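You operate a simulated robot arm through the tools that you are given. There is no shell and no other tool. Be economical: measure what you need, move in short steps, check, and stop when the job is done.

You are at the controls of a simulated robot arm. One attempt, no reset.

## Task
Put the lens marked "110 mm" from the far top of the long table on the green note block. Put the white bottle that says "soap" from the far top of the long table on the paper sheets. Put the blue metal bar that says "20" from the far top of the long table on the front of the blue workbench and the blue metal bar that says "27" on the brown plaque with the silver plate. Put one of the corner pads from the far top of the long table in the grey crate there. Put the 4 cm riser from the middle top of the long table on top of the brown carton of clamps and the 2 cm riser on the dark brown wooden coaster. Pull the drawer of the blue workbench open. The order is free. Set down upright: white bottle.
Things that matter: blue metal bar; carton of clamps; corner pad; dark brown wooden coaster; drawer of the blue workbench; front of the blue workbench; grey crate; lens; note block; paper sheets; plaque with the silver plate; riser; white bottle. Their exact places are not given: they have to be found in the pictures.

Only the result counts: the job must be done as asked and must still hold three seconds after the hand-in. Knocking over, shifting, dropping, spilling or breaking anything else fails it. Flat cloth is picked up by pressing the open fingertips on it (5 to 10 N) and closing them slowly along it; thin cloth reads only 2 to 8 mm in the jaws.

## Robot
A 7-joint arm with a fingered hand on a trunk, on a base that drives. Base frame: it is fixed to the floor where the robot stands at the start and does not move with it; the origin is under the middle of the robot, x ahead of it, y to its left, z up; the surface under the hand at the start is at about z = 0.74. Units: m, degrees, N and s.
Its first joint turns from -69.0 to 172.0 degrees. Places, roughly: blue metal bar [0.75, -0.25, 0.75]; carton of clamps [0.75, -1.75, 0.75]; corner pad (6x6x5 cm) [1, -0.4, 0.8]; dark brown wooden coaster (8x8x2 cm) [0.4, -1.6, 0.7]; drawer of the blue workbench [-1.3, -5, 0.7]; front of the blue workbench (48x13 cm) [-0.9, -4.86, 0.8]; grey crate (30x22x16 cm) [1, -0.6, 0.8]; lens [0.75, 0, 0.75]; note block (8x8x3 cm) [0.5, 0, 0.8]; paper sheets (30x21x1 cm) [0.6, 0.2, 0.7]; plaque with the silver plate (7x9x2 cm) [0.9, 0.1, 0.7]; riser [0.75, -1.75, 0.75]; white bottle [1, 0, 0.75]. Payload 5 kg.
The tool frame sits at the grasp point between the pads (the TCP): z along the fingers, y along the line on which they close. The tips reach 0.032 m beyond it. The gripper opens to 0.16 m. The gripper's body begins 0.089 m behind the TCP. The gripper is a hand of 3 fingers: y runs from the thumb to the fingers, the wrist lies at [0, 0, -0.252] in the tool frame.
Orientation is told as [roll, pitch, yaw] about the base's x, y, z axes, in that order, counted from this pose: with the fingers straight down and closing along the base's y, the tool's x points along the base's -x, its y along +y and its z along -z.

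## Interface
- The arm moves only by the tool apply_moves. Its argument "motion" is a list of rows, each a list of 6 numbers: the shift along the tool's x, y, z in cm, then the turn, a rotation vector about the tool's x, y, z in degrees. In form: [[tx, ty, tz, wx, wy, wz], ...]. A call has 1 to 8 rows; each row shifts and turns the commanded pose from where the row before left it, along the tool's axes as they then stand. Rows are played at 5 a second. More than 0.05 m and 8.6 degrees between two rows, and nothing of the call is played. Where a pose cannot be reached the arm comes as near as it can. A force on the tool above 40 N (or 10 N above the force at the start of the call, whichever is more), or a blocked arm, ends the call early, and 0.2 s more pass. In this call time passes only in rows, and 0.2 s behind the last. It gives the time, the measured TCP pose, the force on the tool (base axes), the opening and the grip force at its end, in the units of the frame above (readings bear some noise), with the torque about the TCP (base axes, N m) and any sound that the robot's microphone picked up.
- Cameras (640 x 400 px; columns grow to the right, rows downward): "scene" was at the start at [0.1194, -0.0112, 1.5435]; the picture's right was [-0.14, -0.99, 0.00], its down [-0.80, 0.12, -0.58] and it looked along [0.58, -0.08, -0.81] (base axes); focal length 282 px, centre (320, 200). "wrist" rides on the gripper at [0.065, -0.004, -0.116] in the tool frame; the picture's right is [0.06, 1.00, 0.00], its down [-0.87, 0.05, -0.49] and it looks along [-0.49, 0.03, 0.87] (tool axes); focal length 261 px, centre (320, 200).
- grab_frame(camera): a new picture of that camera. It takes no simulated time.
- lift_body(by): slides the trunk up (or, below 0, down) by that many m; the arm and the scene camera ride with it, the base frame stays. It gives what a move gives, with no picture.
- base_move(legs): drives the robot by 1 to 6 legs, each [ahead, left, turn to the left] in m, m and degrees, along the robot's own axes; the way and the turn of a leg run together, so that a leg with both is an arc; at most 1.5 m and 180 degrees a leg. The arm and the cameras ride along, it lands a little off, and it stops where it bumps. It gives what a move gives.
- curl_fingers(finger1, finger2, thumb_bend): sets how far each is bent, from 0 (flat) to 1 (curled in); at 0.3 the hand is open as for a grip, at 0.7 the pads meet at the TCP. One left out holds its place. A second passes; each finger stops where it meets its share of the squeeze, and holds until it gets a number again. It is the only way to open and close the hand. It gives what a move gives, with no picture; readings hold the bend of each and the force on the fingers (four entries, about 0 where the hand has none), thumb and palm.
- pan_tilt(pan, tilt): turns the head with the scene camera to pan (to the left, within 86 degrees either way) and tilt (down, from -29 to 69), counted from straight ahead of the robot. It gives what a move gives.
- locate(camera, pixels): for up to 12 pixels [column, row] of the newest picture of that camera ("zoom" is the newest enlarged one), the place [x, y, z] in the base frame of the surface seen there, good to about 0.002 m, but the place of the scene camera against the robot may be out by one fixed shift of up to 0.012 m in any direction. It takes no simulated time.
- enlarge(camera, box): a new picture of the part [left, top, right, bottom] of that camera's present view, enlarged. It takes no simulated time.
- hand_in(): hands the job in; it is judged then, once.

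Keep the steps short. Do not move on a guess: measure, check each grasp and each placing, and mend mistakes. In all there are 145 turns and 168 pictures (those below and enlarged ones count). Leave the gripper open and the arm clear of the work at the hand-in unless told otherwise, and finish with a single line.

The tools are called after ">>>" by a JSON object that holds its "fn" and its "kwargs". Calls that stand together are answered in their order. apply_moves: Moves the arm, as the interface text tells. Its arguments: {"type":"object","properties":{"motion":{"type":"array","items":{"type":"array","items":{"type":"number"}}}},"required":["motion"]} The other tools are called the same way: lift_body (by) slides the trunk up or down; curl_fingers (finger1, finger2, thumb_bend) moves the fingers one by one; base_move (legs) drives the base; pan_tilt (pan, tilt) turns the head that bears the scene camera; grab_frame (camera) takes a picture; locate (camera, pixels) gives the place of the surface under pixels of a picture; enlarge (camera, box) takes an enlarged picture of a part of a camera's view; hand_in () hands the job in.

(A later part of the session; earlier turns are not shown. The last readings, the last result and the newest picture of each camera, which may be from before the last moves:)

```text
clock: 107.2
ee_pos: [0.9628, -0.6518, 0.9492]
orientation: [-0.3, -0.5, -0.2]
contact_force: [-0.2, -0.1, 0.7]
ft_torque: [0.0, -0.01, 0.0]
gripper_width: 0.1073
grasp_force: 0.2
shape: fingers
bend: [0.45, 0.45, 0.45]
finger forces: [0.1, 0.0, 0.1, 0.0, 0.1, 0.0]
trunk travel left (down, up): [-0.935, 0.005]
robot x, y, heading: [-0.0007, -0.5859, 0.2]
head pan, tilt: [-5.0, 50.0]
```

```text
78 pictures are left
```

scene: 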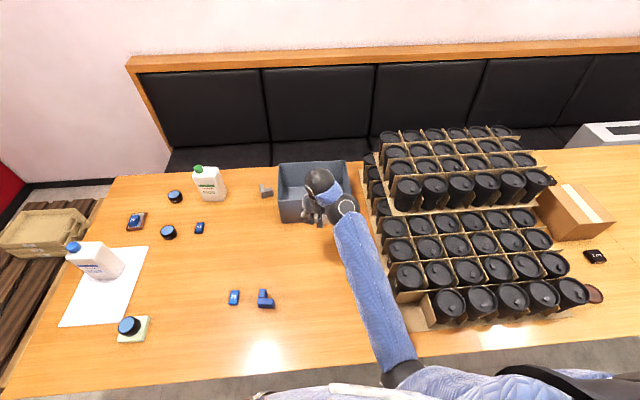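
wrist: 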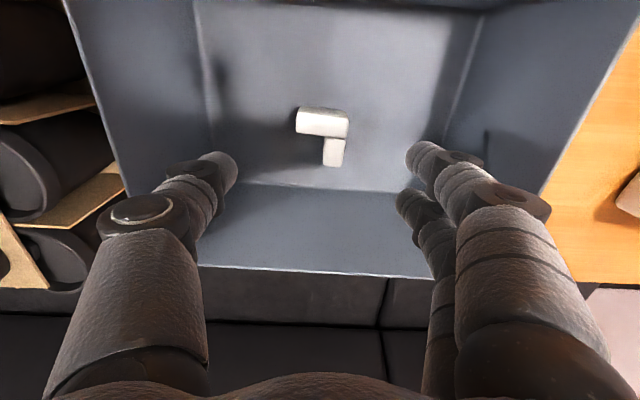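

The pad lies in the crate. I'll rise, retract toward the robot, then go for bar 20.

>>> {"fn": "apply_moves", "kwargs": {"motion": [[0, 0, -2, 0, -8, 0], [0, 0, -3, 0, -8, 0], [4, 0, -1, 0, 0, 0], [4, 0, -1, 0, 0, 0], [4, 0, -1, 0, 0, 0], [4, 0, -1, 0, 0, 0]]}}

>>> {"fn": "apply_moves", "kwargs": {"motion": [[4, 0, -0.5, 0, 0, 0], [4, 0, 0, 0, 0, 0], [4, 0, 0, 0, 0, 0], [4, 0, 0, 0, 0, 0]]}}

>>> {"fn": "base_move", "kwargs": {"legs": [[0, 0.38, 0]]}}

>>> {"fn": "grab_frame", "kwargs": {"camera": "wrist"}}

>>> {"fn": "grab_frame", "kwargs": {"camera": "scene"}}

```text
clock: 108.5
ee_pos: [0.7946, -0.6491, 0.9907]
orientation: [-0.2, -16.7, -0.1]
contact_force: [-1.4, 0.2, 0.3]
ft_torque: [0.01, 0.01, -0.02]
gripper_width: 0.1072
grasp_force: 0.1
shape: fingers
bend: [0.45, 0.45, 0.45]
finger forces: [0.1, 0.0, 0.0, 0.0, 0.0, 0.1]
trunk travel left (down, up): [-0.935, 0.005]
robot x, y, heading: [0.0021, -0.5847, -0.1]
head pan, tilt: [-5.0, 50.0]
```

```text
clock: 109.5
ee_pos: [0.6389, -0.6493, 0.9504]
orientation: [-0.1, -16.6, -0.2]
contact_force: [0.5, -0.3, 0.7]
ft_torque: [0.04, -0.04, 0.04]
gripper_width: 0.1076
grasp_force: 0.0
shape: fingers
bend: [0.45, 0.45, 0.45]
finger forces: [0.1, 0.1, 0.0, 0.0, 0.1, 0.0]
trunk travel left (down, up): [-0.935, 0.005]
robot x, y, heading: [0.0011, -0.586, -0.2]
head pan, tilt: [-5.0, 50.0]
```

```text
clock: 111.9
ee_pos: [0.6407, -0.2745, 0.9485]
orientation: [-0.2, -16.6, 0.1]
contact_force: [0.7, -0.5, -0.4]
ft_torque: [-0.04, 0.03, -0.01]
gripper_width: 0.1077
grasp_force: 0.1
shape: fingers
bend: [0.45, 0.45, 0.45]
finger forces: [0.0, 0.0, 0.1, 0.0, 0.0, 0.0]
trunk travel left (down, up): [-0.935, 0.005]
robot x, y, heading: [-0.0012, -0.2151, 0.2]
head pan, tilt: [-5.0, 50.0]
```

```text
77 pictures are left
```

wrist: 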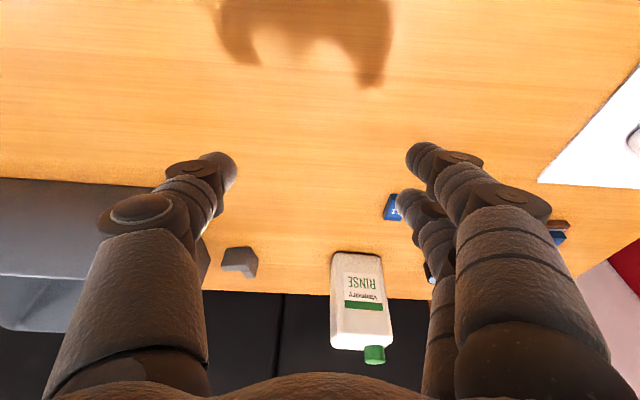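

```text
76 pictures are left
```

scene: 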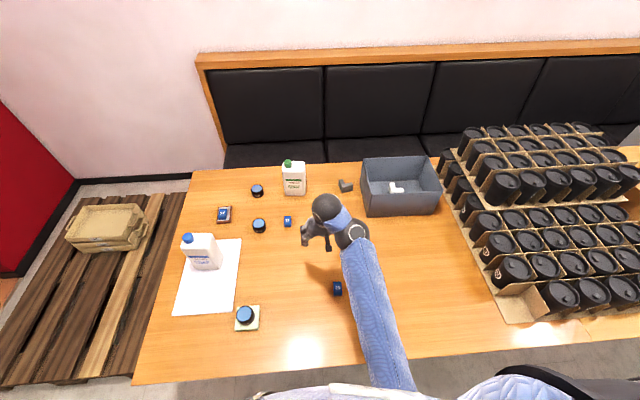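

Moving over bar 20, lowering, then straightening in checked steps.

>>> {"fn": "apply_moves", "kwargs": {"motion": [[3.15, -1.1, 1.3, 0, 0, 0], [3.15, -1.1, 1.3, 0, 0, 0], [3.15, -1.1, 1.3, 0, 0, 0], [3.15, -1.1, 1.3, 0, 0, 0]]}}

>>> {"fn": "apply_moves", "kwargs": {"motion": [[0, 0, 0, 0, 8, 0]]}}

>>> {"fn": "grab_frame", "kwargs": {"camera": "wrist"}}

```text
clock: 112.9
ee_pos: [0.5341, -0.3181, 0.864]
orientation: [-0.1, -16.6, 0.1]
contact_force: [0.1, 0.5, 0.4]
ft_torque: [0.02, 0.0, 0.0]
gripper_width: 0.1076
grasp_force: 0.0
shape: fingers
bend: [0.45, 0.45, 0.45]
finger forces: [0.0, 0.0, 0.0, 0.1, 0.0, 0.1]
trunk travel left (down, up): [-0.935, 0.005]
robot x, y, heading: [0.0024, -0.2117, 0.3]
head pan, tilt: [-5.0, 50.0]
```

```text
clock: 113.3
ee_pos: [0.5341, -0.3159, 0.8642]
orientation: [-0.3, -8.6, 0.0]
contact_force: [-0.1, 0.0, -0.5]
ft_torque: [-0.06, -0.03, 0.01]
gripper_width: 0.1078
grasp_force: 0.1
shape: fingers
bend: [0.45, 0.45, 0.45]
finger forces: [0.0, 0.0, 0.0, 0.0, 0.1, 0.1]
trunk travel left (down, up): [-0.935, 0.005]
robot x, y, heading: [0.0016, -0.2123, 0.2]
head pan, tilt: [-5.0, 50.0]
```

```text
75 pictures are left
```

wrist: 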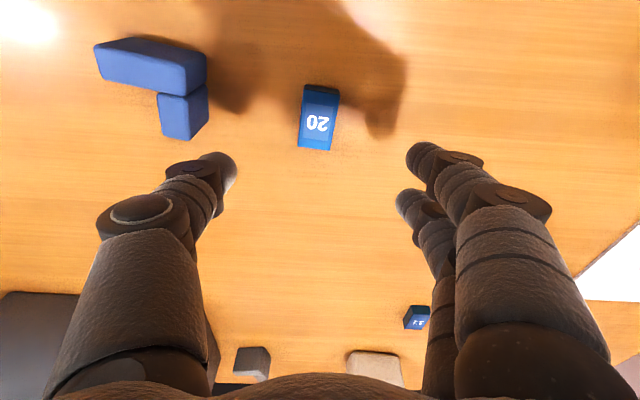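

>>> {"fn": "apply_moves", "kwargs": {"motion": [[0, 0, 0.5, 0, 8, 0]]}}

>>> {"fn": "curl_fingers", "kwargs": {"finger1": 0.52, "finger2": 0.52, "thumb_bend": 0.52}}

>>> {"fn": "grab_frame", "kwargs": {"camera": "wrist"}}

```text
clock: 113.7
ee_pos: [0.5367, -0.3155, 0.8581]
orientation: [-0.2, -0.5, 0.1]
contact_force: [-0.8, 0.8, -0.9]
ft_torque: [-0.06, 0.03, 0.01]
gripper_width: 0.1077
grasp_force: 0.0
shape: fingers
bend: [0.45, 0.45, 0.45]
finger forces: [0.1, 0.1, 0.0, 0.1, 0.0, 0.0]
trunk travel left (down, up): [-0.935, 0.005]
robot x, y, heading: [-0.0009, -0.214, 0.2]
head pan, tilt: [-5.0, 50.0]
```

```text
clock: 114.7
ee_pos: [0.5364, -0.3171, 0.8599]
orientation: [-0.2, -0.6, 0.0]
contact_force: [-0.5, 0.0, -0.2]
ft_torque: [-0.06, -0.02, 0.0]
gripper_width: 0.08
grasp_force: 0.1
shape: fingers
bend: [0.52, 0.52, 0.52]
finger forces: [0.0, 0.1, 0.0, 0.1, 0.0, 0.1]
trunk travel left (down, up): [-0.935, 0.005]
robot x, y, heading: [0.0012, -0.2132, 0.2]
head pan, tilt: [-5.0, 50.0]
```

```text
74 pictures are left
```

wrist: 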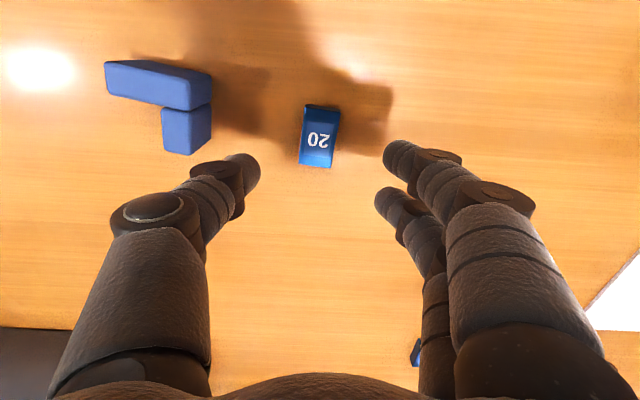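

>>> {"fn": "locate", "kwargs": {"camera": "wrist", "pixels": [[308, 107], [338, 111], [301, 163], [331, 166], [319, 135], [208, 85], [208, 135], [190, 110]]}}

```text
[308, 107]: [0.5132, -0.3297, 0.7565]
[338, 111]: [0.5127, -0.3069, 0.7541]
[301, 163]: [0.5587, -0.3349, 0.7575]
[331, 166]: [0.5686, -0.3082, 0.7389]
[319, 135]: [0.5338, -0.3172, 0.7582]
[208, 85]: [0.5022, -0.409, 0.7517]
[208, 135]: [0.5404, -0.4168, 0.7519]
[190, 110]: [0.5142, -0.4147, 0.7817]
```

Bar 20 is at (0.536,-0.3195), yaw -5°, and the blue pad edge at -0.408 stays clear. Descending to TCP 0.7835.

>>> {"fn": "apply_moves", "kwargs": {"motion": [[0, -0.25, 2.5, 0, 0, 5], [0, 0, 3, 0, 0, 0], [0, 0, 2.0, 0, 0, 0]]}}

>>> {"fn": "grab_frame", "kwargs": {"camera": "wrist"}}

```text
clock: 115.5
ee_pos: [0.5351, -0.3212, 0.7838]
orientation: [0.0, -0.6, -4.8]
contact_force: [-0.4, 0.4, 0.2]
ft_torque: [0.0, 0.02, -0.01]
gripper_width: 0.08
grasp_force: 0.0
shape: fingers
bend: [0.52, 0.52, 0.52]
finger forces: [0.0, 0.0, 0.0, 0.0, 0.0, 0.0]
trunk travel left (down, up): [-0.935, 0.005]
robot x, y, heading: [0.004, -0.2154, 0.2]
head pan, tilt: [-5.0, 50.0]
```

```text
73 pictures are left
```

wrist: 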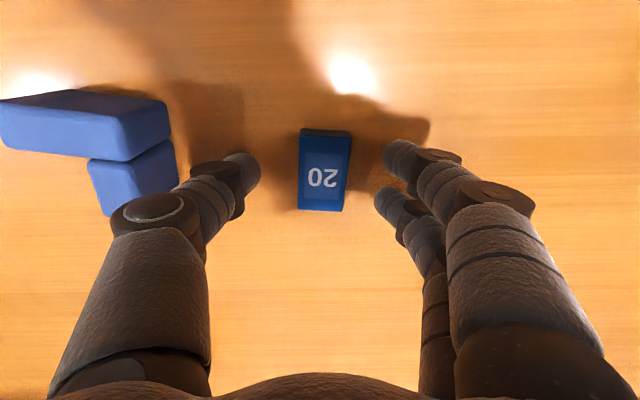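

>>> {"fn": "curl_fingers", "kwargs": {"finger1": 0.68, "finger2": 0.68, "thumb_bend": 0.68}}

>>> {"fn": "apply_moves", "kwargs": {"motion": [[0, 0, -2, 0, 0, 0], [0, 0, -3, 0, 0, 0], [0, 0, -2.5, 0, -8, 0], [0, 0, -2.5, 0, -8, 0], [-0.5, 0, -2.5, 0, 0, 0]]}}

>>> {"fn": "grab_frame", "kwargs": {"camera": "wrist"}}

```text
clock: 116.5
ee_pos: [0.5348, -0.3206, 0.7849]
orientation: [0.0, -0.6, -4.9]
contact_force: [-0.3, 0.4, 0.8]
ft_torque: [0.0, 0.0, 0.01]
gripper_width: 0.0341
grasp_force: 7.1
shape: fingers
bend: [0.64, 0.64, 0.65]
finger forces: [4.0, 3.9, 0.0, 0.0, 6.7, 0.0]
trunk travel left (down, up): [-0.935, 0.005]
robot x, y, heading: [0.0029, -0.217, 0.2]
head pan, tilt: [-5.0, 50.0]
```

```text
clock: 117.7
ee_pos: [0.5292, -0.3181, 0.9084]
orientation: [-0.2, -16.6, -4.8]
contact_force: [-0.3, 1.5, -0.1]
ft_torque: [-0.03, 0.02, -0.04]
gripper_width: 0.019
grasp_force: 0.2
shape: fingers
bend: [0.68, 0.68, 0.68]
finger forces: [0.1, 0.0, 0.0, 0.0, 0.0, 0.0]
trunk travel left (down, up): [-0.935, 0.005]
robot x, y, heading: [-0.0027, -0.219, 0.0]
head pan, tilt: [-5.0, 50.0]
```

```text
72 pictures are left
```

wrist: 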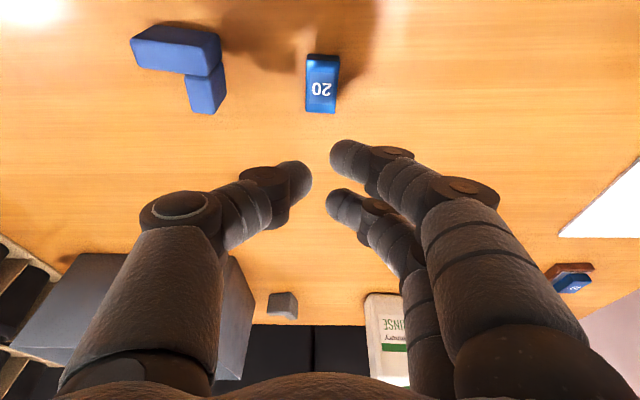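

It slipped, since the fingers gripped too high. I'll open to 0.52, go back and grip about 4 mm lower.

>>> {"fn": "curl_fingers", "kwargs": {"finger1": 0.52, "finger2": 0.52, "thumb_bend": 0.52}}

>>> {"fn": "apply_moves", "kwargs": {"motion": [[0.5, 0, 2.5, 0, 0, 0], [0, 0, 2, 0, 8, 0], [0, 0, 1, 0, 8, 0]]}}

>>> {"fn": "enlarge", "kwargs": {"camera": "wrist", "box": [240, 80, 400, 180]}}

>>> {"fn": "locate", "kwargs": {"camera": "wrist", "pixels": [[320, 140]]}}

```text
clock: 118.7
ee_pos: [0.5298, -0.3213, 0.9077]
orientation: [-0.1, -16.6, -4.9]
contact_force: [-0.6, 0.2, 0.6]
ft_torque: [-0.01, 0.04, 0.01]
gripper_width: 0.0784
grasp_force: 0.0
shape: fingers
bend: [0.52, 0.52, 0.52]
finger forces: [0.0, 0.0, 0.1, 0.0, 0.0, 0.1]
trunk travel left (down, up): [-0.935, 0.005]
robot x, y, heading: [0.0002, -0.2136, 0.2]
head pan, tilt: [-5.0, 50.0]
```

```text
clock: 119.5
ee_pos: [0.5392, -0.3235, 0.8542]
orientation: [-0.1, -0.4, -4.8]
contact_force: [-0.7, -0.8, -0.6]
ft_torque: [0.02, 0.0, -0.02]
gripper_width: 0.0787
grasp_force: 0.1
shape: fingers
bend: [0.52, 0.52, 0.52]
finger forces: [0.1, 0.1, 0.0, 0.0, 0.0, 0.0]
trunk travel left (down, up): [-0.935, 0.005]
robot x, y, heading: [-0.0003, -0.2134, 0.6]
head pan, tilt: [-5.0, 50.0]
```

```text
4.00 times, centred on (320, 130) of wrist
```

zoom: 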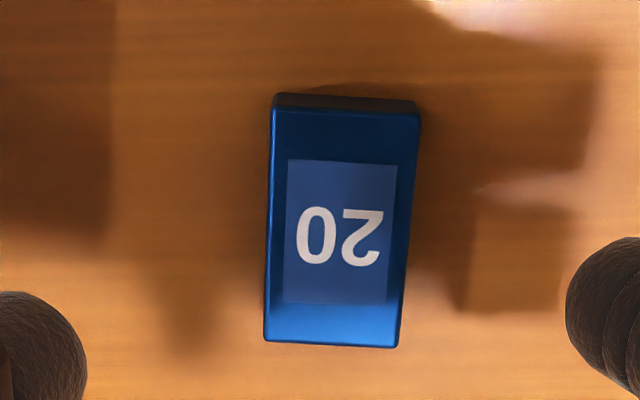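

```text
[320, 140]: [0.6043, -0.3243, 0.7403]
```

>>> {"fn": "locate", "kwargs": {"camera": "zoom", "pixels": [[337, 225], [275, 115], [415, 120], [267, 338], [396, 342]]}}

>>> {"fn": "apply_moves", "kwargs": {"motion": [[0.3, 0.3, 3, 0, 0, 0], [0, 0, 2.5, 0, 0, 0], [0, 0, 1.6, 0, 0, 0]]}}

```text
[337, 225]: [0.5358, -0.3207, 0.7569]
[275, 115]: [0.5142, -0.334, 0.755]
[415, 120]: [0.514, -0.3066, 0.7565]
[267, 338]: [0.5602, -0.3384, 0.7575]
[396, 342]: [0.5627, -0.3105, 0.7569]
```

```text
clock: 120.3
ee_pos: [0.5352, -0.318, 0.7838]
orientation: [-0.1, -0.6, -4.9]
contact_force: [-0.1, -0.7, 0.0]
ft_torque: [0.02, 0.01, 0.0]
gripper_width: 0.0787
grasp_force: 0.0
shape: fingers
bend: [0.52, 0.52, 0.52]
finger forces: [0.0, 0.0, 0.0, 0.1, 0.0, 0.1]
trunk travel left (down, up): [-0.935, 0.005]
robot x, y, heading: [-0.0002, -0.2108, 0.2]
head pan, tilt: [-5.0, 50.0]
```

>>> {"fn": "apply_moves", "kwargs": {"motion": [[0, -0.2, 0.2, 0, 0, 0], [0, 0, 0.15, 0, 0, 0]]}}

>>> {"fn": "curl_fingers", "kwargs": {"finger1": 0.7, "finger2": 0.7, "thumb_bend": 0.7}}

```text
clock: 120.9
ee_pos: [0.5359, -0.3213, 0.7807]
orientation: [-0.1, -0.6, -4.9]
contact_force: [-1.7, -0.8, 8.3]
ft_torque: [0.22, 0.17, 0.03]
gripper_width: 0.0788
grasp_force: 3.4
shape: fingers
bend: [0.52, 0.52, 0.52]
finger forces: [5.7, 0.2, 0.0, 0.1, 1.6, 0.1]
trunk travel left (down, up): [-0.935, 0.005]
robot x, y, heading: [-0.0017, -0.2141, 0.0]
head pan, tilt: [-5.0, 50.0]
```

```text
clock: 121.9
ee_pos: [0.5359, -0.3205, 0.7798]
orientation: [-0.1, -0.6, -4.8]
contact_force: [-0.1, 0.7, -0.8]
ft_torque: [-0.02, 0.01, 0.0]
gripper_width: 0.0349
grasp_force: 13.0
shape: fingers
bend: [0.64, 0.64, 0.66]
finger forces: [6.4, 6.4, 0.0, 0.1, 12.8, 0.0]
trunk travel left (down, up): [-0.935, 0.005]
robot x, y, heading: [-0.0006, -0.215, 0.2]
head pan, tilt: [-5.0, 50.0]
```

Now 13 N. Lifting.

>>> {"fn": "apply_moves", "kwargs": {"motion": [[0, 0, -2, 0, 0, 0], [0, 0, -3, 0, 0, 0], [0, 0, -2.5, 0, -8, 0], [0, 0, -2.5, 0, -8, 0], [-0.5, 0, -2.5, 0, 0, 0]]}}

>>> {"fn": "grab_frame", "kwargs": {"camera": "wrist"}}

```text
clock: 123.1
ee_pos: [0.5282, -0.3187, 0.9055]
orientation: [-0.2, -16.6, -4.9]
contact_force: [0.1, 0.4, 0.2]
ft_torque: [-0.06, 0.01, 0.0]
gripper_width: 0.0346
grasp_force: 12.8
shape: fingers
bend: [0.64, 0.64, 0.66]
finger forces: [6.3, 6.3, 0.0, 0.1, 12.7, 0.0]
trunk travel left (down, up): [-0.935, 0.005]
robot x, y, heading: [-0.0001, -0.2152, 0.1]
head pan, tilt: [-5.0, 50.0]
```

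```text
70 pictures are left
```

wrist: 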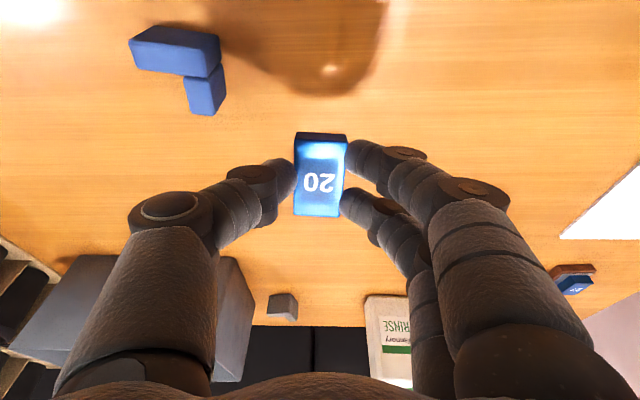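

Bar 20 is held. I'll back away from the table, turn right to face the room and look.

>>> {"fn": "base_move", "kwargs": {"legs": [[-0.65, 0, 0], [0, 0, -90]]}}

>>> {"fn": "pan_tilt", "kwargs": {"pan": 0, "tilt": 12}}

>>> {"fn": "grab_frame", "kwargs": {"camera": "scene"}}

```text
clock: 130.5
ee_pos: [-0.7386, -0.7477, 0.9048]
orientation: [-0.1, -16.6, -93.8]
contact_force: [0.3, -0.2, -0.6]
ft_torque: [0.04, 0.0, 0.01]
gripper_width: 0.0343
grasp_force: 12.4
shape: fingers
bend: [0.64, 0.64, 0.66]
finger forces: [6.3, 6.3, 0.1, 0.0, 12.5, 0.1]
trunk travel left (down, up): [-0.935, 0.005]
robot x, y, heading: [-0.6438, -0.2179, -88.7]
head pan, tilt: [-5.0, 50.0]
```

```text
clock: 131.5
ee_pos: [-0.7377, -0.7478, 0.906]
orientation: [0.0, -16.6, -93.6]
contact_force: [-0.6, 0.7, -0.2]
ft_torque: [0.05, -0.04, -0.02]
gripper_width: 0.0343
grasp_force: 12.8
shape: fingers
bend: [0.64, 0.64, 0.66]
finger forces: [6.2, 6.3, 0.0, 0.0, 12.5, 0.1]
trunk travel left (down, up): [-0.935, 0.005]
robot x, y, heading: [-0.6423, -0.2179, -88.5]
head pan, tilt: [0.0, 12.0]
```

```text
69 pictures are left
```

scene: 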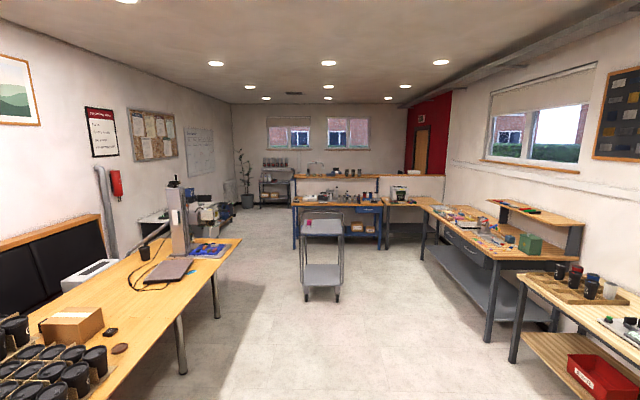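

The blue workbench is straight ahead with a cart in front of it. Measuring positions.

>>> {"fn": "locate", "kwargs": {"camera": "scene", "pixels": [[322, 295], [307, 300], [337, 300], [322, 225], [300, 228], [345, 228], [298, 205], [382, 206], [370, 210], [425, 280], [430, 215], [120, 348]]}}

>>> {"fn": "enlarge", "kwargs": {"camera": "scene", "box": [270, 170, 430, 270]}}

```text
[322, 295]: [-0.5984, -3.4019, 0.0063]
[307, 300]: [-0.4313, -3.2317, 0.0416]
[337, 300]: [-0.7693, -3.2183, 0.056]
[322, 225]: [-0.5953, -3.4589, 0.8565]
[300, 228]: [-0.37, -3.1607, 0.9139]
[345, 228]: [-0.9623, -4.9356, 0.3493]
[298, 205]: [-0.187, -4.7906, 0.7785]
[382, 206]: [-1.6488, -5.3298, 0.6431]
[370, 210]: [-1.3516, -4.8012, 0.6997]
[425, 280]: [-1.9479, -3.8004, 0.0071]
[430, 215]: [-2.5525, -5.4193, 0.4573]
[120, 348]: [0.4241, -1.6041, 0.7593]
```

```text
4.00 times, centred on (350, 220) of scene
```

zoom: 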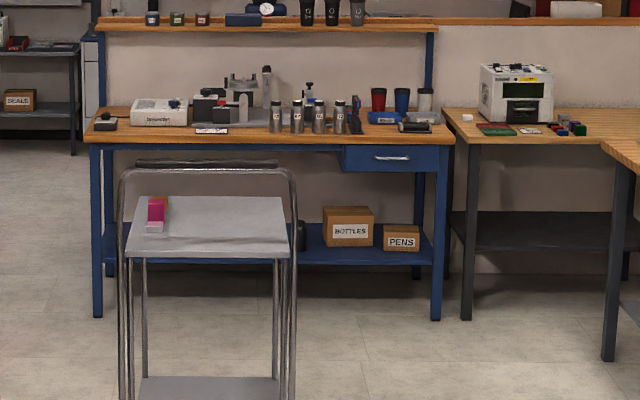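

Path: shift right to x≈-1.35, pass the cart, and stop near y≈-3.9 to look.

>>> {"fn": "base_move", "kwargs": {"legs": [[0, -0.7, -1.4], [1.5, 0, 0], [1.5, 0, 0], [0.65, 0, 0]]}}

>>> {"fn": "pan_tilt", "kwargs": {"pan": 15, "tilt": 45}}

>>> {"fn": "grab_frame", "kwargs": {"camera": "scene"}}

```text
clock: 152.5
ee_pos: [-1.6243, -4.3431, 0.9044]
orientation: [-0.2, -16.6, -98.1]
contact_force: [1.0, -0.3, -0.5]
ft_torque: [0.04, 0.02, 0.0]
gripper_width: 0.0346
grasp_force: 12.0
shape: fingers
bend: [0.64, 0.64, 0.66]
finger forces: [6.3, 6.3, 0.1, 0.1, 12.5, 0.1]
trunk travel left (down, up): [-0.935, 0.005]
robot x, y, heading: [-1.4874, -3.8239, -93.1]
head pan, tilt: [0.0, 12.0]
```

```text
clock: 153.5
ee_pos: [-1.6241, -4.3425, 0.9042]
orientation: [-0.2, -16.5, -98.1]
contact_force: [-0.3, -0.5, -0.7]
ft_torque: [0.0, -0.02, -0.02]
gripper_width: 0.0347
grasp_force: 12.6
shape: fingers
bend: [0.64, 0.64, 0.66]
finger forces: [6.3, 6.4, 0.0, 0.1, 12.5, 0.0]
trunk travel left (down, up): [-0.935, 0.005]
robot x, y, heading: [-1.4878, -3.8215, -92.9]
head pan, tilt: [15.0, 45.0]
```

```text
67 pictures are left
```

scene: 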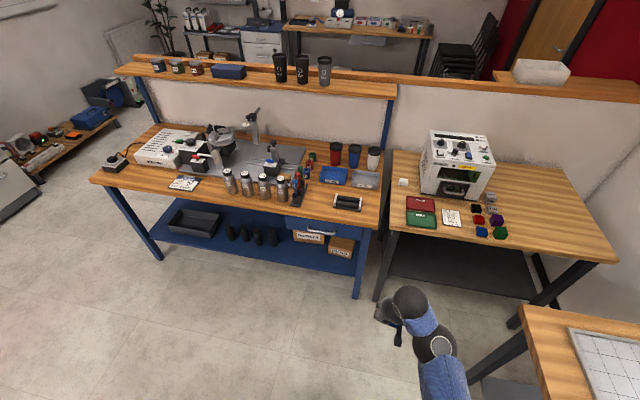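

>>> {"fn": "enlarge", "kwargs": {"camera": "scene", "box": [160, 140, 400, 290]}}

>>> {"fn": "locate", "kwargs": {"camera": "scene", "pixels": [[200, 199], [230, 193], [264, 200], [295, 205], [230, 200], [265, 208], [280, 218], [210, 193], [320, 228], [345, 205], [316, 229], [184, 184]]}}

```text
2.67 times, centred on (280, 215) of scene
```

zoom: 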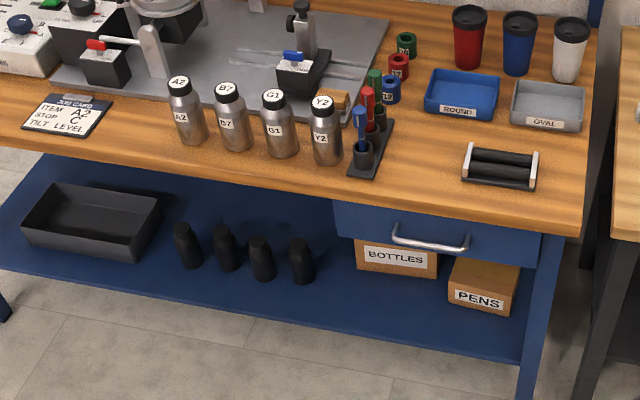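

```text
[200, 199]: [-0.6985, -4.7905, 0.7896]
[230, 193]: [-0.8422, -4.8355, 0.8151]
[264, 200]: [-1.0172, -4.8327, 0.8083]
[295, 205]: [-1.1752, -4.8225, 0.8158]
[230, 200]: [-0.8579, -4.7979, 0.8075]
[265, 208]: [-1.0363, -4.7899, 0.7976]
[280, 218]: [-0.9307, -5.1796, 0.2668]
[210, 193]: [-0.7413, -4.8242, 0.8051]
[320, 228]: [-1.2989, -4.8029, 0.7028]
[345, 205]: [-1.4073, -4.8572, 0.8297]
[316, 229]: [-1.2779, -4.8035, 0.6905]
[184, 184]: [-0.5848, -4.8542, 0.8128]
```

>>> {"fn": "locate", "kwargs": {"camera": "zoom", "pixels": [[192, 144], [236, 150], [280, 158], [327, 166], [140, 130], [140, 150], [60, 135], [50, 145], [110, 120], [400, 232], [465, 250], [432, 243]]}}

```text
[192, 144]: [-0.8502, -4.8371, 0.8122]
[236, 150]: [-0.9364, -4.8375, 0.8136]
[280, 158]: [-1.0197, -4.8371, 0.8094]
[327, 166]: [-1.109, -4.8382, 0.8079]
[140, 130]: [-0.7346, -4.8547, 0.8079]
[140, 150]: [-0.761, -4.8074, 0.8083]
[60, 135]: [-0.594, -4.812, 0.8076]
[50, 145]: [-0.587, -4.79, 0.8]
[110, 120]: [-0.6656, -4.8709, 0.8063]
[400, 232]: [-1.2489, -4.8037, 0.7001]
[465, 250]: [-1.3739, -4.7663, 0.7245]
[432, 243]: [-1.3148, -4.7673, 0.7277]
```

The clear spot on the front strip lies between the job card and bottle A2, near (-0.73,-4.85). I'll check the cart's clearance to the left.

>>> {"fn": "pan_tilt", "kwargs": {"pan": 75, "tilt": 45}}

>>> {"fn": "grab_frame", "kwargs": {"camera": "scene"}}

```text
clock: 154.8
ee_pos: [-1.624, -4.3422, 0.9052]
orientation: [0.0, -16.5, -98.1]
contact_force: [0.3, -0.1, 0.3]
ft_torque: [0.03, -0.01, 0.01]
gripper_width: 0.0346
grasp_force: 12.8
shape: fingers
bend: [0.64, 0.64, 0.66]
finger forces: [6.4, 6.3, 0.0, 0.0, 12.5, 0.2]
trunk travel left (down, up): [-0.935, 0.005]
robot x, y, heading: [-1.4863, -3.8229, -93.2]
head pan, tilt: [75.0, 45.0]
```

```text
65 pictures are left
```

scene: 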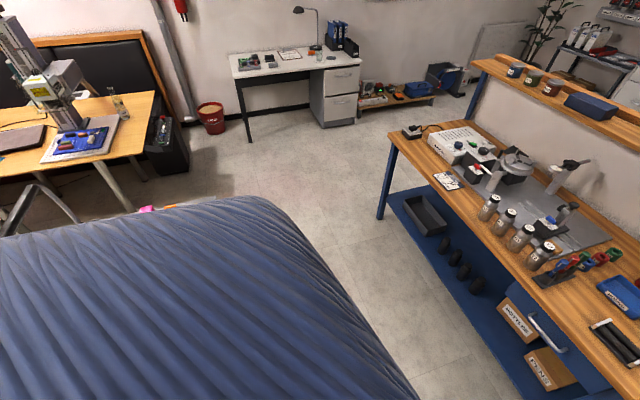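

The cart's far edge is near y≈-3.63. Driving forward 0.3 m, then left 0.85 m.

>>> {"fn": "base_move", "kwargs": {"legs": [[0.3, 0, 3.1], [0, 0.83, 0]]}}

>>> {"fn": "pan_tilt", "kwargs": {"pan": -5, "tilt": 50}}

>>> {"fn": "grab_frame", "kwargs": {"camera": "scene"}}

>>> {"fn": "grab_frame", "kwargs": {"camera": "wrist"}}

```text
clock: 160.8
ee_pos: [-0.7693, -4.6432, 0.9052]
orientation: [-0.1, -16.7, -94.8]
contact_force: [-0.2, -0.5, -1.4]
ft_torque: [0.01, 0.02, -0.02]
gripper_width: 0.0345
grasp_force: 12.5
shape: fingers
bend: [0.64, 0.64, 0.66]
finger forces: [6.3, 6.4, 0.1, 0.1, 12.5, 0.1]
trunk travel left (down, up): [-0.935, 0.005]
robot x, y, heading: [-0.6661, -4.1135, -89.6]
head pan, tilt: [75.0, 45.0]
```

```text
clock: 162.3
ee_pos: [-0.7694, -4.6425, 0.9068]
orientation: [-0.1, -16.6, -94.9]
contact_force: [0.2, 1.1, 0.6]
ft_torque: [-0.02, -0.04, 0.03]
gripper_width: 0.0346
grasp_force: 12.1
shape: fingers
bend: [0.64, 0.64, 0.66]
finger forces: [6.2, 6.3, 0.1, 0.1, 12.5, 0.0]
trunk travel left (down, up): [-0.935, 0.005]
robot x, y, heading: [-0.6645, -4.1132, -89.2]
head pan, tilt: [-5.0, 50.0]
```

```text
64 pictures are left
```

scene: 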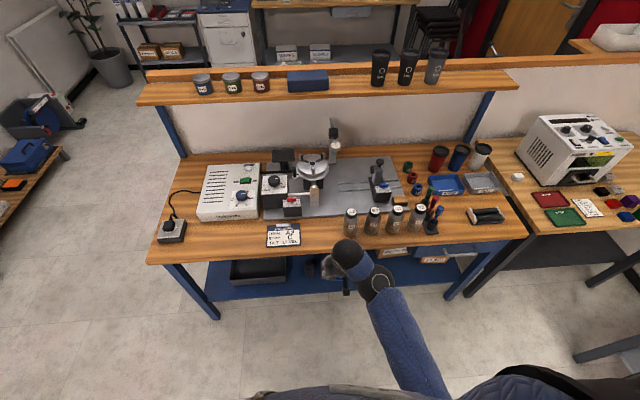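

```text
63 pictures are left
```

wrist: 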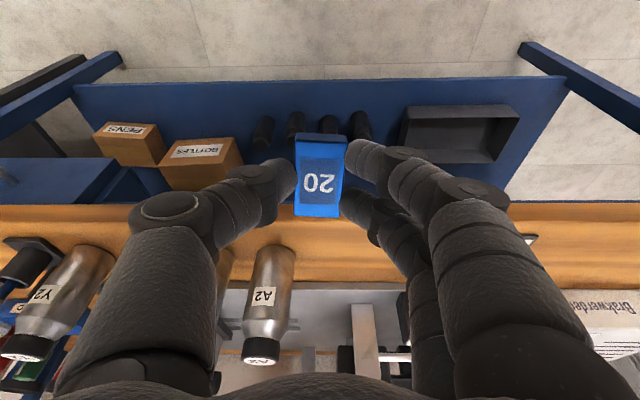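

Now I see the spot left of bottle A2. Measuring precisely with both cameras.

>>> {"fn": "locate", "kwargs": {"camera": "wrist", "pixels": [[257, 245], [282, 250], [247, 260], [268, 350], [340, 212], [350, 275], [530, 240], [320, 240], [250, 325]]}}

>>> {"fn": "enlarge", "kwargs": {"camera": "scene", "box": [240, 190, 400, 290]}}

>>> {"fn": "locate", "kwargs": {"camera": "zoom", "pixels": [[228, 208], [240, 130], [245, 160], [310, 218], [414, 170], [440, 90], [440, 180], [414, 100], [300, 165], [330, 155]]}}

```text
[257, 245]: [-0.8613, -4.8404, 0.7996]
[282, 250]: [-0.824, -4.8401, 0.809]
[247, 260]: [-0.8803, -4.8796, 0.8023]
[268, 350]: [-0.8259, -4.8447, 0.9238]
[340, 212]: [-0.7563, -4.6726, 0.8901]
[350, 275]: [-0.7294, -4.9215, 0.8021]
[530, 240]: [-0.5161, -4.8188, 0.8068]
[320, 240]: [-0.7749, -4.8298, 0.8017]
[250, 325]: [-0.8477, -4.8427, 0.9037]
```

```text
4.00 times, centred on (320, 240) of scene
```

zoom: 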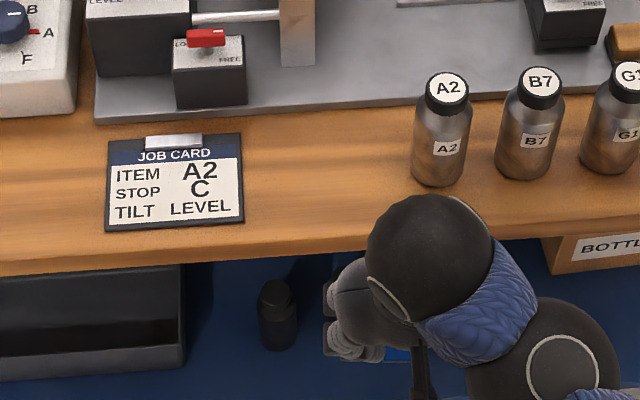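

```text
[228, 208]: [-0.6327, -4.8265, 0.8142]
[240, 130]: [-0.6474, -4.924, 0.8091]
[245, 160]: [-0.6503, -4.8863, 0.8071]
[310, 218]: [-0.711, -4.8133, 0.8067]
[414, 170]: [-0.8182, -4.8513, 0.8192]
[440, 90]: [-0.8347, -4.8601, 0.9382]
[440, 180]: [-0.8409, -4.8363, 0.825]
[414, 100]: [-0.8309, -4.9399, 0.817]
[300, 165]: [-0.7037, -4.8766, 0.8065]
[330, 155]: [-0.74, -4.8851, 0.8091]
```

The gap runs from x=-0.645 (card) to -0.818 (A2). The target bar centre is (-0.718,-4.86). I'll align and move forward, staying high.

>>> {"fn": "apply_moves", "kwargs": {"motion": [[0, 2.5, 0, 0, 0, -4.9], [0, 2.6, 0, 0, 0, 0], [-3.84, 0, 1.14, 0, 0, 0], [-3.84, 0, 1.14, 0, 0, 0], [-3.84, 0, 1.14, 0, 0, 0], [-3.84, 0, 1.14, 0, 0, 0]]}}

>>> {"fn": "apply_moves", "kwargs": {"motion": [[-1.5, 0, 0.5, 0, 8, 0]]}}

>>> {"fn": "apply_moves", "kwargs": {"motion": [[-1.5, 0, 0, 0, 8, 0]]}}

>>> {"fn": "grab_frame", "kwargs": {"camera": "wrist"}}

>>> {"fn": "enlarge", "kwargs": {"camera": "scene", "box": [240, 190, 400, 290]}}

```text
clock: 163.7
ee_pos: [-0.7183, -4.8061, 0.9068]
orientation: [-1.5, -16.4, -89.7]
contact_force: [0.6, -0.2, -0.7]
ft_torque: [-0.03, -0.02, 0.01]
gripper_width: 0.0344
grasp_force: 12.0
shape: fingers
bend: [0.64, 0.64, 0.66]
finger forces: [6.3, 6.3, 0.1, 0.0, 12.6, 0.1]
trunk travel left (down, up): [-0.935, 0.005]
robot x, y, heading: [-0.6672, -4.1184, -89.8]
head pan, tilt: [-5.0, 50.0]
```

```text
clock: 164.1
ee_pos: [-0.7177, -4.8221, 0.9038]
orientation: [-1.5, -8.4, -89.9]
contact_force: [0.1, -0.4, -1.6]
ft_torque: [0.07, 0.01, 0.0]
gripper_width: 0.0344
grasp_force: 12.3
shape: fingers
bend: [0.64, 0.64, 0.66]
finger forces: [6.2, 6.2, 0.0, 0.1, 12.4, 0.1]
trunk travel left (down, up): [-0.935, 0.005]
robot x, y, heading: [-0.6669, -4.1163, -89.6]
head pan, tilt: [-5.0, 50.0]
```

```text
clock: 164.5
ee_pos: [-0.7226, -4.8338, 0.9012]
orientation: [-1.9, 0.0, -90.1]
contact_force: [0.9, 0.5, -2.0]
ft_torque: [0.02, 0.04, 0.0]
gripper_width: 0.0345
grasp_force: 12.4
shape: fingers
bend: [0.64, 0.64, 0.66]
finger forces: [6.3, 6.2, 0.1, 0.0, 12.5, 0.0]
trunk travel left (down, up): [-0.935, 0.005]
robot x, y, heading: [-0.6665, -4.115, -89.4]
head pan, tilt: [-5.0, 50.0]
```

```text
61 pictures are left
```

wrist: 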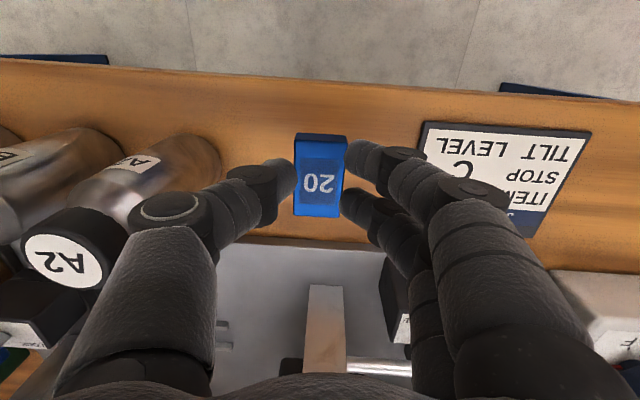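

```text
4.00 times, centred on (320, 240) of scene
```

zoom: 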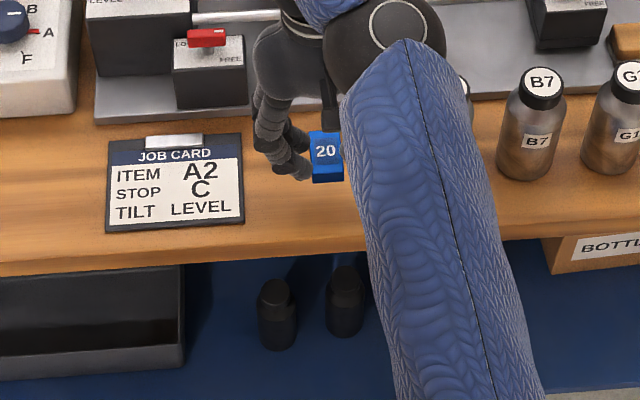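

Clear on both sides. Shifting 1 cm away from A2 and lowering to just above the surface.

>>> {"fn": "apply_moves", "kwargs": {"motion": [[-1.2, 1.0, 0, -1.8, 0, 0], [0, 0, 2, 0, 0, 0], [0, 0, 2, 0, 0, 0], [0, 0, 1, 0, 0, 0]]}}

>>> {"fn": "grab_frame", "kwargs": {"camera": "wrist"}}

```text
clock: 165.5
ee_pos: [-0.7065, -4.8497, 0.858]
orientation: [0.4, -0.6, -90.0]
contact_force: [0.3, -0.5, -0.7]
ft_torque: [0.0, 0.04, 0.0]
gripper_width: 0.0343
grasp_force: 12.6
shape: fingers
bend: [0.64, 0.64, 0.66]
finger forces: [6.2, 6.2, 0.0, 0.0, 12.6, 0.1]
trunk travel left (down, up): [-0.935, 0.005]
robot x, y, heading: [-0.6636, -4.1131, -89.5]
head pan, tilt: [-5.0, 50.0]
```

```text
59 pictures are left
```

wrist: 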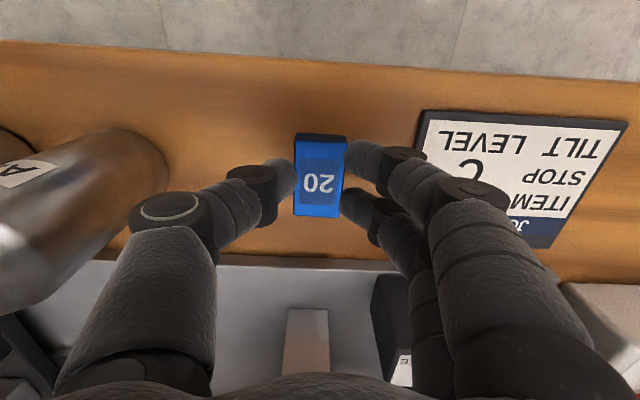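

>>> {"fn": "apply_moves", "kwargs": {"motion": [[0, 0, 1.0, 0, 0, 0], [0, 0, 0.3, 0, 0, 0], [0, 0, 0.2, 0, 0, 0]]}}

```text
clock: 166.3
ee_pos: [-0.7082, -4.8486, 0.8416]
orientation: [0.3, -0.7, -90.1]
contact_force: [0.1, -0.3, -0.6]
ft_torque: [-0.02, -0.04, 0.01]
gripper_width: 0.0344
grasp_force: 12.5
shape: fingers
bend: [0.64, 0.64, 0.66]
finger forces: [6.2, 6.2, 0.1, 0.1, 12.4, 0.1]
trunk travel left (down, up): [-0.935, 0.005]
robot x, y, heading: [-0.6613, -4.1123, -89.7]
head pan, tilt: [-5.0, 50.0]
```

>>> {"fn": "apply_moves", "kwargs": {"motion": [[0, 0, 0.15, 0, 0, 0], [0, 0, 0.15, 0, 0, 0]]}}

```text
clock: 166.9
ee_pos: [-0.7089, -4.8483, 0.839]
orientation: [0.2, -0.5, -90.1]
contact_force: [-0.4, 0.7, 2.2]
ft_torque: [0.0, 0.03, -0.01]
gripper_width: 0.0344
grasp_force: 13.2
shape: fingers
bend: [0.64, 0.64, 0.66]
finger forces: [6.7, 6.9, 0.1, 0.0, 13.0, 0.0]
trunk travel left (down, up): [-0.935, 0.005]
robot x, y, heading: [-0.666, -4.1149, -89.9]
head pan, tilt: [-5.0, 50.0]
```

Contact. I'll release gently and rise.

>>> {"fn": "curl_fingers", "kwargs": {"finger1": 0.55, "finger2": 0.55, "thumb_bend": 0.55}}

>>> {"fn": "apply_moves", "kwargs": {"motion": [[0, 0, -2.5, 0, 0, 0], [0, 0, -3, 0, 0, 0]]}}

>>> {"fn": "apply_moves", "kwargs": {"motion": [[0, 0, -2, 0, -8, 0], [0, 0, -2.5, 0, -8, 0], [3.5, 0, -1, 0, 0, 0], [3.8, 0, -1, 0, 0, 0], [3.8, 0, -1, 0, 0, 0], [3.8, 0, -1, 0, 0, 0]]}}

>>> {"fn": "grab_frame", "kwargs": {"camera": "scene"}}

```text
clock: 167.9
ee_pos: [-0.7082, -4.847, 0.8412]
orientation: [0.4, -0.7, -90.2]
contact_force: [3.4, -7.6, 23.5]
ft_torque: [-0.16, 0.43, 0.18]
gripper_width: 0.0606
grasp_force: 11.3
shape: fingers
bend: [0.55, 0.55, 0.57]
finger forces: [4.6, 0.0, 0.0, 0.0, 18.6, 0.0]
trunk travel left (down, up): [-0.935, 0.005]
robot x, y, heading: [-0.6666, -4.114, -89.5]
head pan, tilt: [-5.0, 50.0]
```

```text
clock: 168.5
ee_pos: [-0.729, -4.8427, 0.8821]
orientation: [-1.1, 0.1, -90.5]
contact_force: [-0.2, -0.5, 0.5]
ft_torque: [-0.01, 0.0, 0.0]
gripper_width: 0.0666
grasp_force: 0.0
shape: fingers
bend: [0.55, 0.55, 0.55]
finger forces: [0.1, 0.0, 0.0, 0.0, 0.0, 0.0]
trunk travel left (down, up): [-0.935, 0.005]
robot x, y, heading: [-0.6658, -4.1158, -90.0]
head pan, tilt: [-5.0, 50.0]
```

```text
clock: 169.9
ee_pos: [-0.7105, -4.6867, 0.9353]
orientation: [0.4, -16.6, -90.2]
contact_force: [0.2, 1.0, -0.3]
ft_torque: [-0.03, -0.01, 0.03]
gripper_width: 0.067
grasp_force: 0.1
shape: fingers
bend: [0.55, 0.55, 0.55]
finger forces: [0.0, 0.1, 0.0, 0.1, 0.1, 0.0]
trunk travel left (down, up): [-0.935, 0.005]
robot x, y, heading: [-0.6672, -4.1139, -90.0]
head pan, tilt: [-5.0, 50.0]
```

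```text
58 pictures are left
```

scene: 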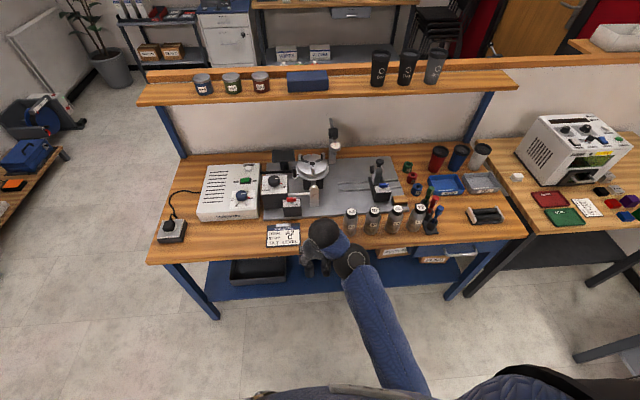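

>>> {"fn": "grab_frame", "kwargs": {"camera": "wrist"}}

>>> {"fn": "enlarge", "kwargs": {"camera": "scene", "box": [240, 190, 400, 290]}}

```text
57 pictures are left
```

wrist: 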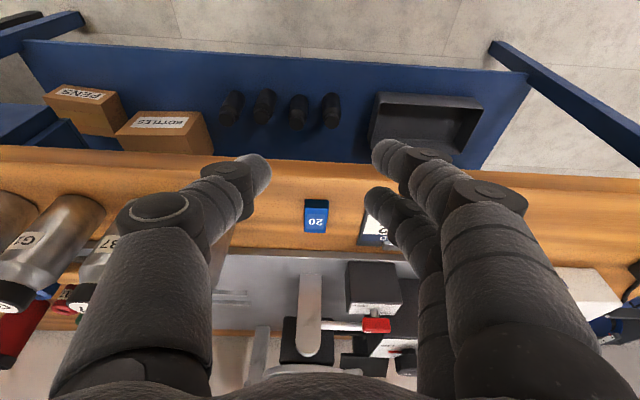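

```text
4.00 times, centred on (320, 240) of scene
```

zoom: 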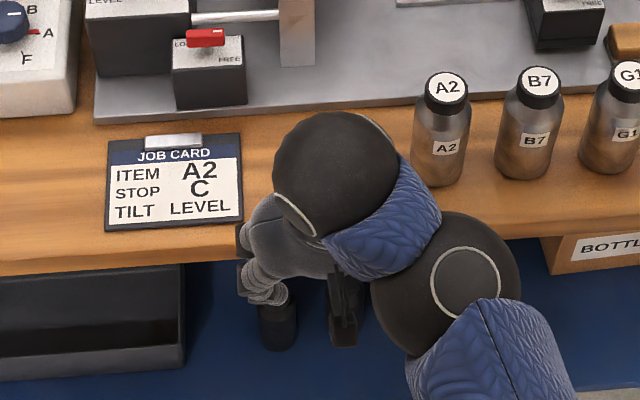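

Bar 20 sits on the bench front. Next is the drawer: I'll drive right 0.55 m and look closely at its handle.

>>> {"fn": "base_move", "kwargs": {"legs": [[0, -0.53, 0]]}}

>>> {"fn": "grab_frame", "kwargs": {"camera": "scene"}}

>>> {"fn": "grab_frame", "kwargs": {"camera": "wrist"}}

```text
clock: 173.0
ee_pos: [-1.2248, -4.6949, 0.9349]
orientation: [0.3, -16.5, -89.3]
contact_force: [0.6, -0.1, -0.4]
ft_torque: [0.0, 0.01, 0.0]
gripper_width: 0.0671
grasp_force: 0.1
shape: fingers
bend: [0.55, 0.55, 0.55]
finger forces: [0.0, 0.0, 0.0, 0.0, 0.1, 0.0]
trunk travel left (down, up): [-0.935, 0.005]
robot x, y, heading: [-1.1912, -4.1214, -89.0]
head pan, tilt: [-5.0, 50.0]
```

```text
55 pictures are left
```

scene: 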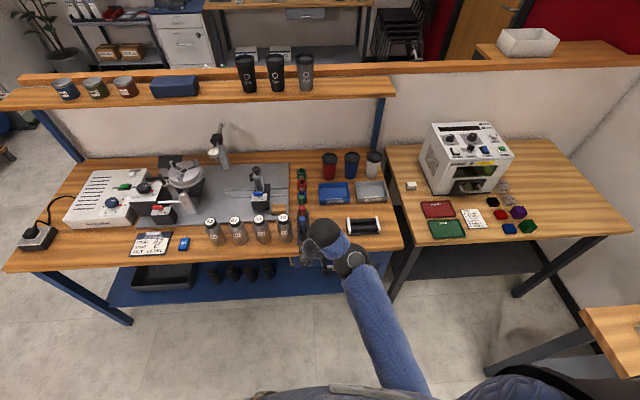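

```text
54 pictures are left
```

wrist: 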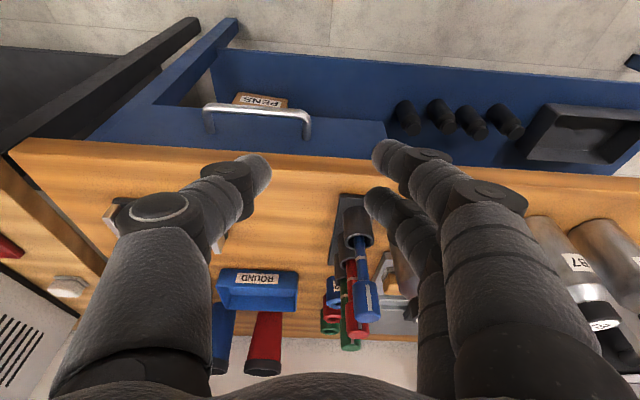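

The bar is visible on the bench at (184,243). The wrist camera sees the drawer handle, so I'll measure it.

>>> {"fn": "locate", "kwargs": {"camera": "wrist", "pixels": [[205, 108], [230, 106], [258, 109], [285, 113], [305, 118], [209, 125], [307, 132], [258, 130], [260, 142], [260, 152], [300, 160], [380, 130]]}}

>>> {"fn": "enlarge", "kwargs": {"camera": "wrist", "box": [180, 70, 340, 170]}}

>>> {"fn": "locate", "kwargs": {"camera": "scene", "pixels": [[184, 243], [184, 248]]}}

```text
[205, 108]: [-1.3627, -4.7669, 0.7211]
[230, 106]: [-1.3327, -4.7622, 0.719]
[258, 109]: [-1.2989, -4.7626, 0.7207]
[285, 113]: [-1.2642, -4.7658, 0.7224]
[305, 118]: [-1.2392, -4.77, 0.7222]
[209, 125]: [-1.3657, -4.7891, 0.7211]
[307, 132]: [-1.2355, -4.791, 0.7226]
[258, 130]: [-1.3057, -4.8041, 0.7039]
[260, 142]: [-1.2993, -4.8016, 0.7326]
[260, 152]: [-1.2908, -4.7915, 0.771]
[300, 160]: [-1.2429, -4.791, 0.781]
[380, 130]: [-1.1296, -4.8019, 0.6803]
```

```text
4.00 times, centred on (260, 120) of wrist
```

zoom: 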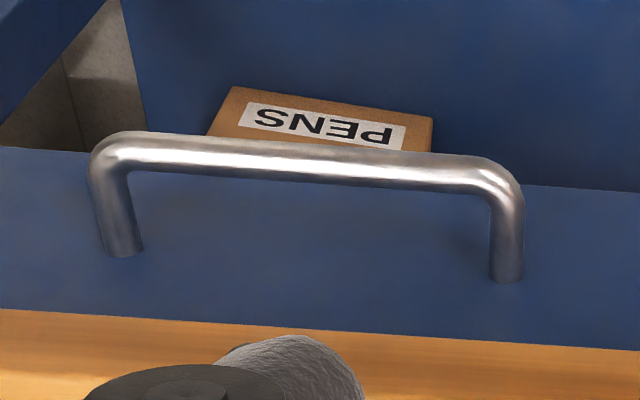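

```text
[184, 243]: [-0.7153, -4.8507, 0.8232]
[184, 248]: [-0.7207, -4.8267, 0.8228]
```

The handle bar is at y=-4.766, z=0.718, x -1.24 to -1.365, with a 3 cm gap behind it. I'll pinch it with the hand tilted 45° and turned so the fingers hook behind. Backing off first, then turning the wrist.

>>> {"fn": "base_move", "kwargs": {"legs": [[-0.18, 0, 0]]}}

>>> {"fn": "apply_moves", "kwargs": {"motion": [[0, 0, 0, 0, 0, 8.5], [0, 0, 0, 0, 0, 8.5], [0, 0, 0, 0, 0, 8.5], [0, 0, 0, 0, 0, 8.5], [0, 0, 0, 0, 0, 8.5], [0, 0, 0, 0, 0, 8.5]]}}

>>> {"fn": "apply_moves", "kwargs": {"motion": [[0, 0, 0, 0, 0, 8.5], [0, 0, 0, 0, 0, 8.5], [0, 0, 0, 0, 0, 8.5], [0, 0, 0, 0, 0, 8.5], [0, 0, 0, 0, 0, 5]]}}

```text
clock: 174.5
ee_pos: [-1.2299, -4.5146, 0.9358]
orientation: [0.2, -16.5, -89.3]
contact_force: [0.2, 0.0, 0.0]
ft_torque: [-0.06, -0.01, -0.02]
gripper_width: 0.0671
grasp_force: 0.0
shape: fingers
bend: [0.55, 0.55, 0.55]
finger forces: [0.0, 0.0, 0.0, 0.1, 0.0, 0.0]
trunk travel left (down, up): [-0.935, 0.005]
robot x, y, heading: [-1.1934, -3.9403, -88.9]
head pan, tilt: [-5.0, 50.0]
```

```text
clock: 175.9
ee_pos: [-1.2293, -4.5172, 0.9345]
orientation: [13.1, -10.0, -141.7]
contact_force: [-0.5, 0.9, 0.5]
ft_torque: [0.0, 0.01, 0.0]
gripper_width: 0.0668
grasp_force: 0.0
shape: fingers
bend: [0.55, 0.55, 0.55]
finger forces: [0.0, 0.0, 0.0, 0.0, 0.0, 0.0]
trunk travel left (down, up): [-0.935, 0.005]
robot x, y, heading: [-1.1926, -3.9459, -88.7]
head pan, tilt: [-5.0, 50.0]
```

```text
clock: 177.1
ee_pos: [-1.2287, -4.516, 0.9351]
orientation: [16.5, 0.3, -179.4]
contact_force: [0.2, 0.0, -0.1]
ft_torque: [0.04, -0.03, 0.01]
gripper_width: 0.0666
grasp_force: 0.1
shape: fingers
bend: [0.55, 0.55, 0.55]
finger forces: [0.0, 0.0, 0.0, 0.0, 0.1, 0.0]
trunk travel left (down, up): [-0.935, 0.005]
robot x, y, heading: [-1.1905, -3.9377, -88.7]
head pan, tilt: [-5.0, 50.0]
```

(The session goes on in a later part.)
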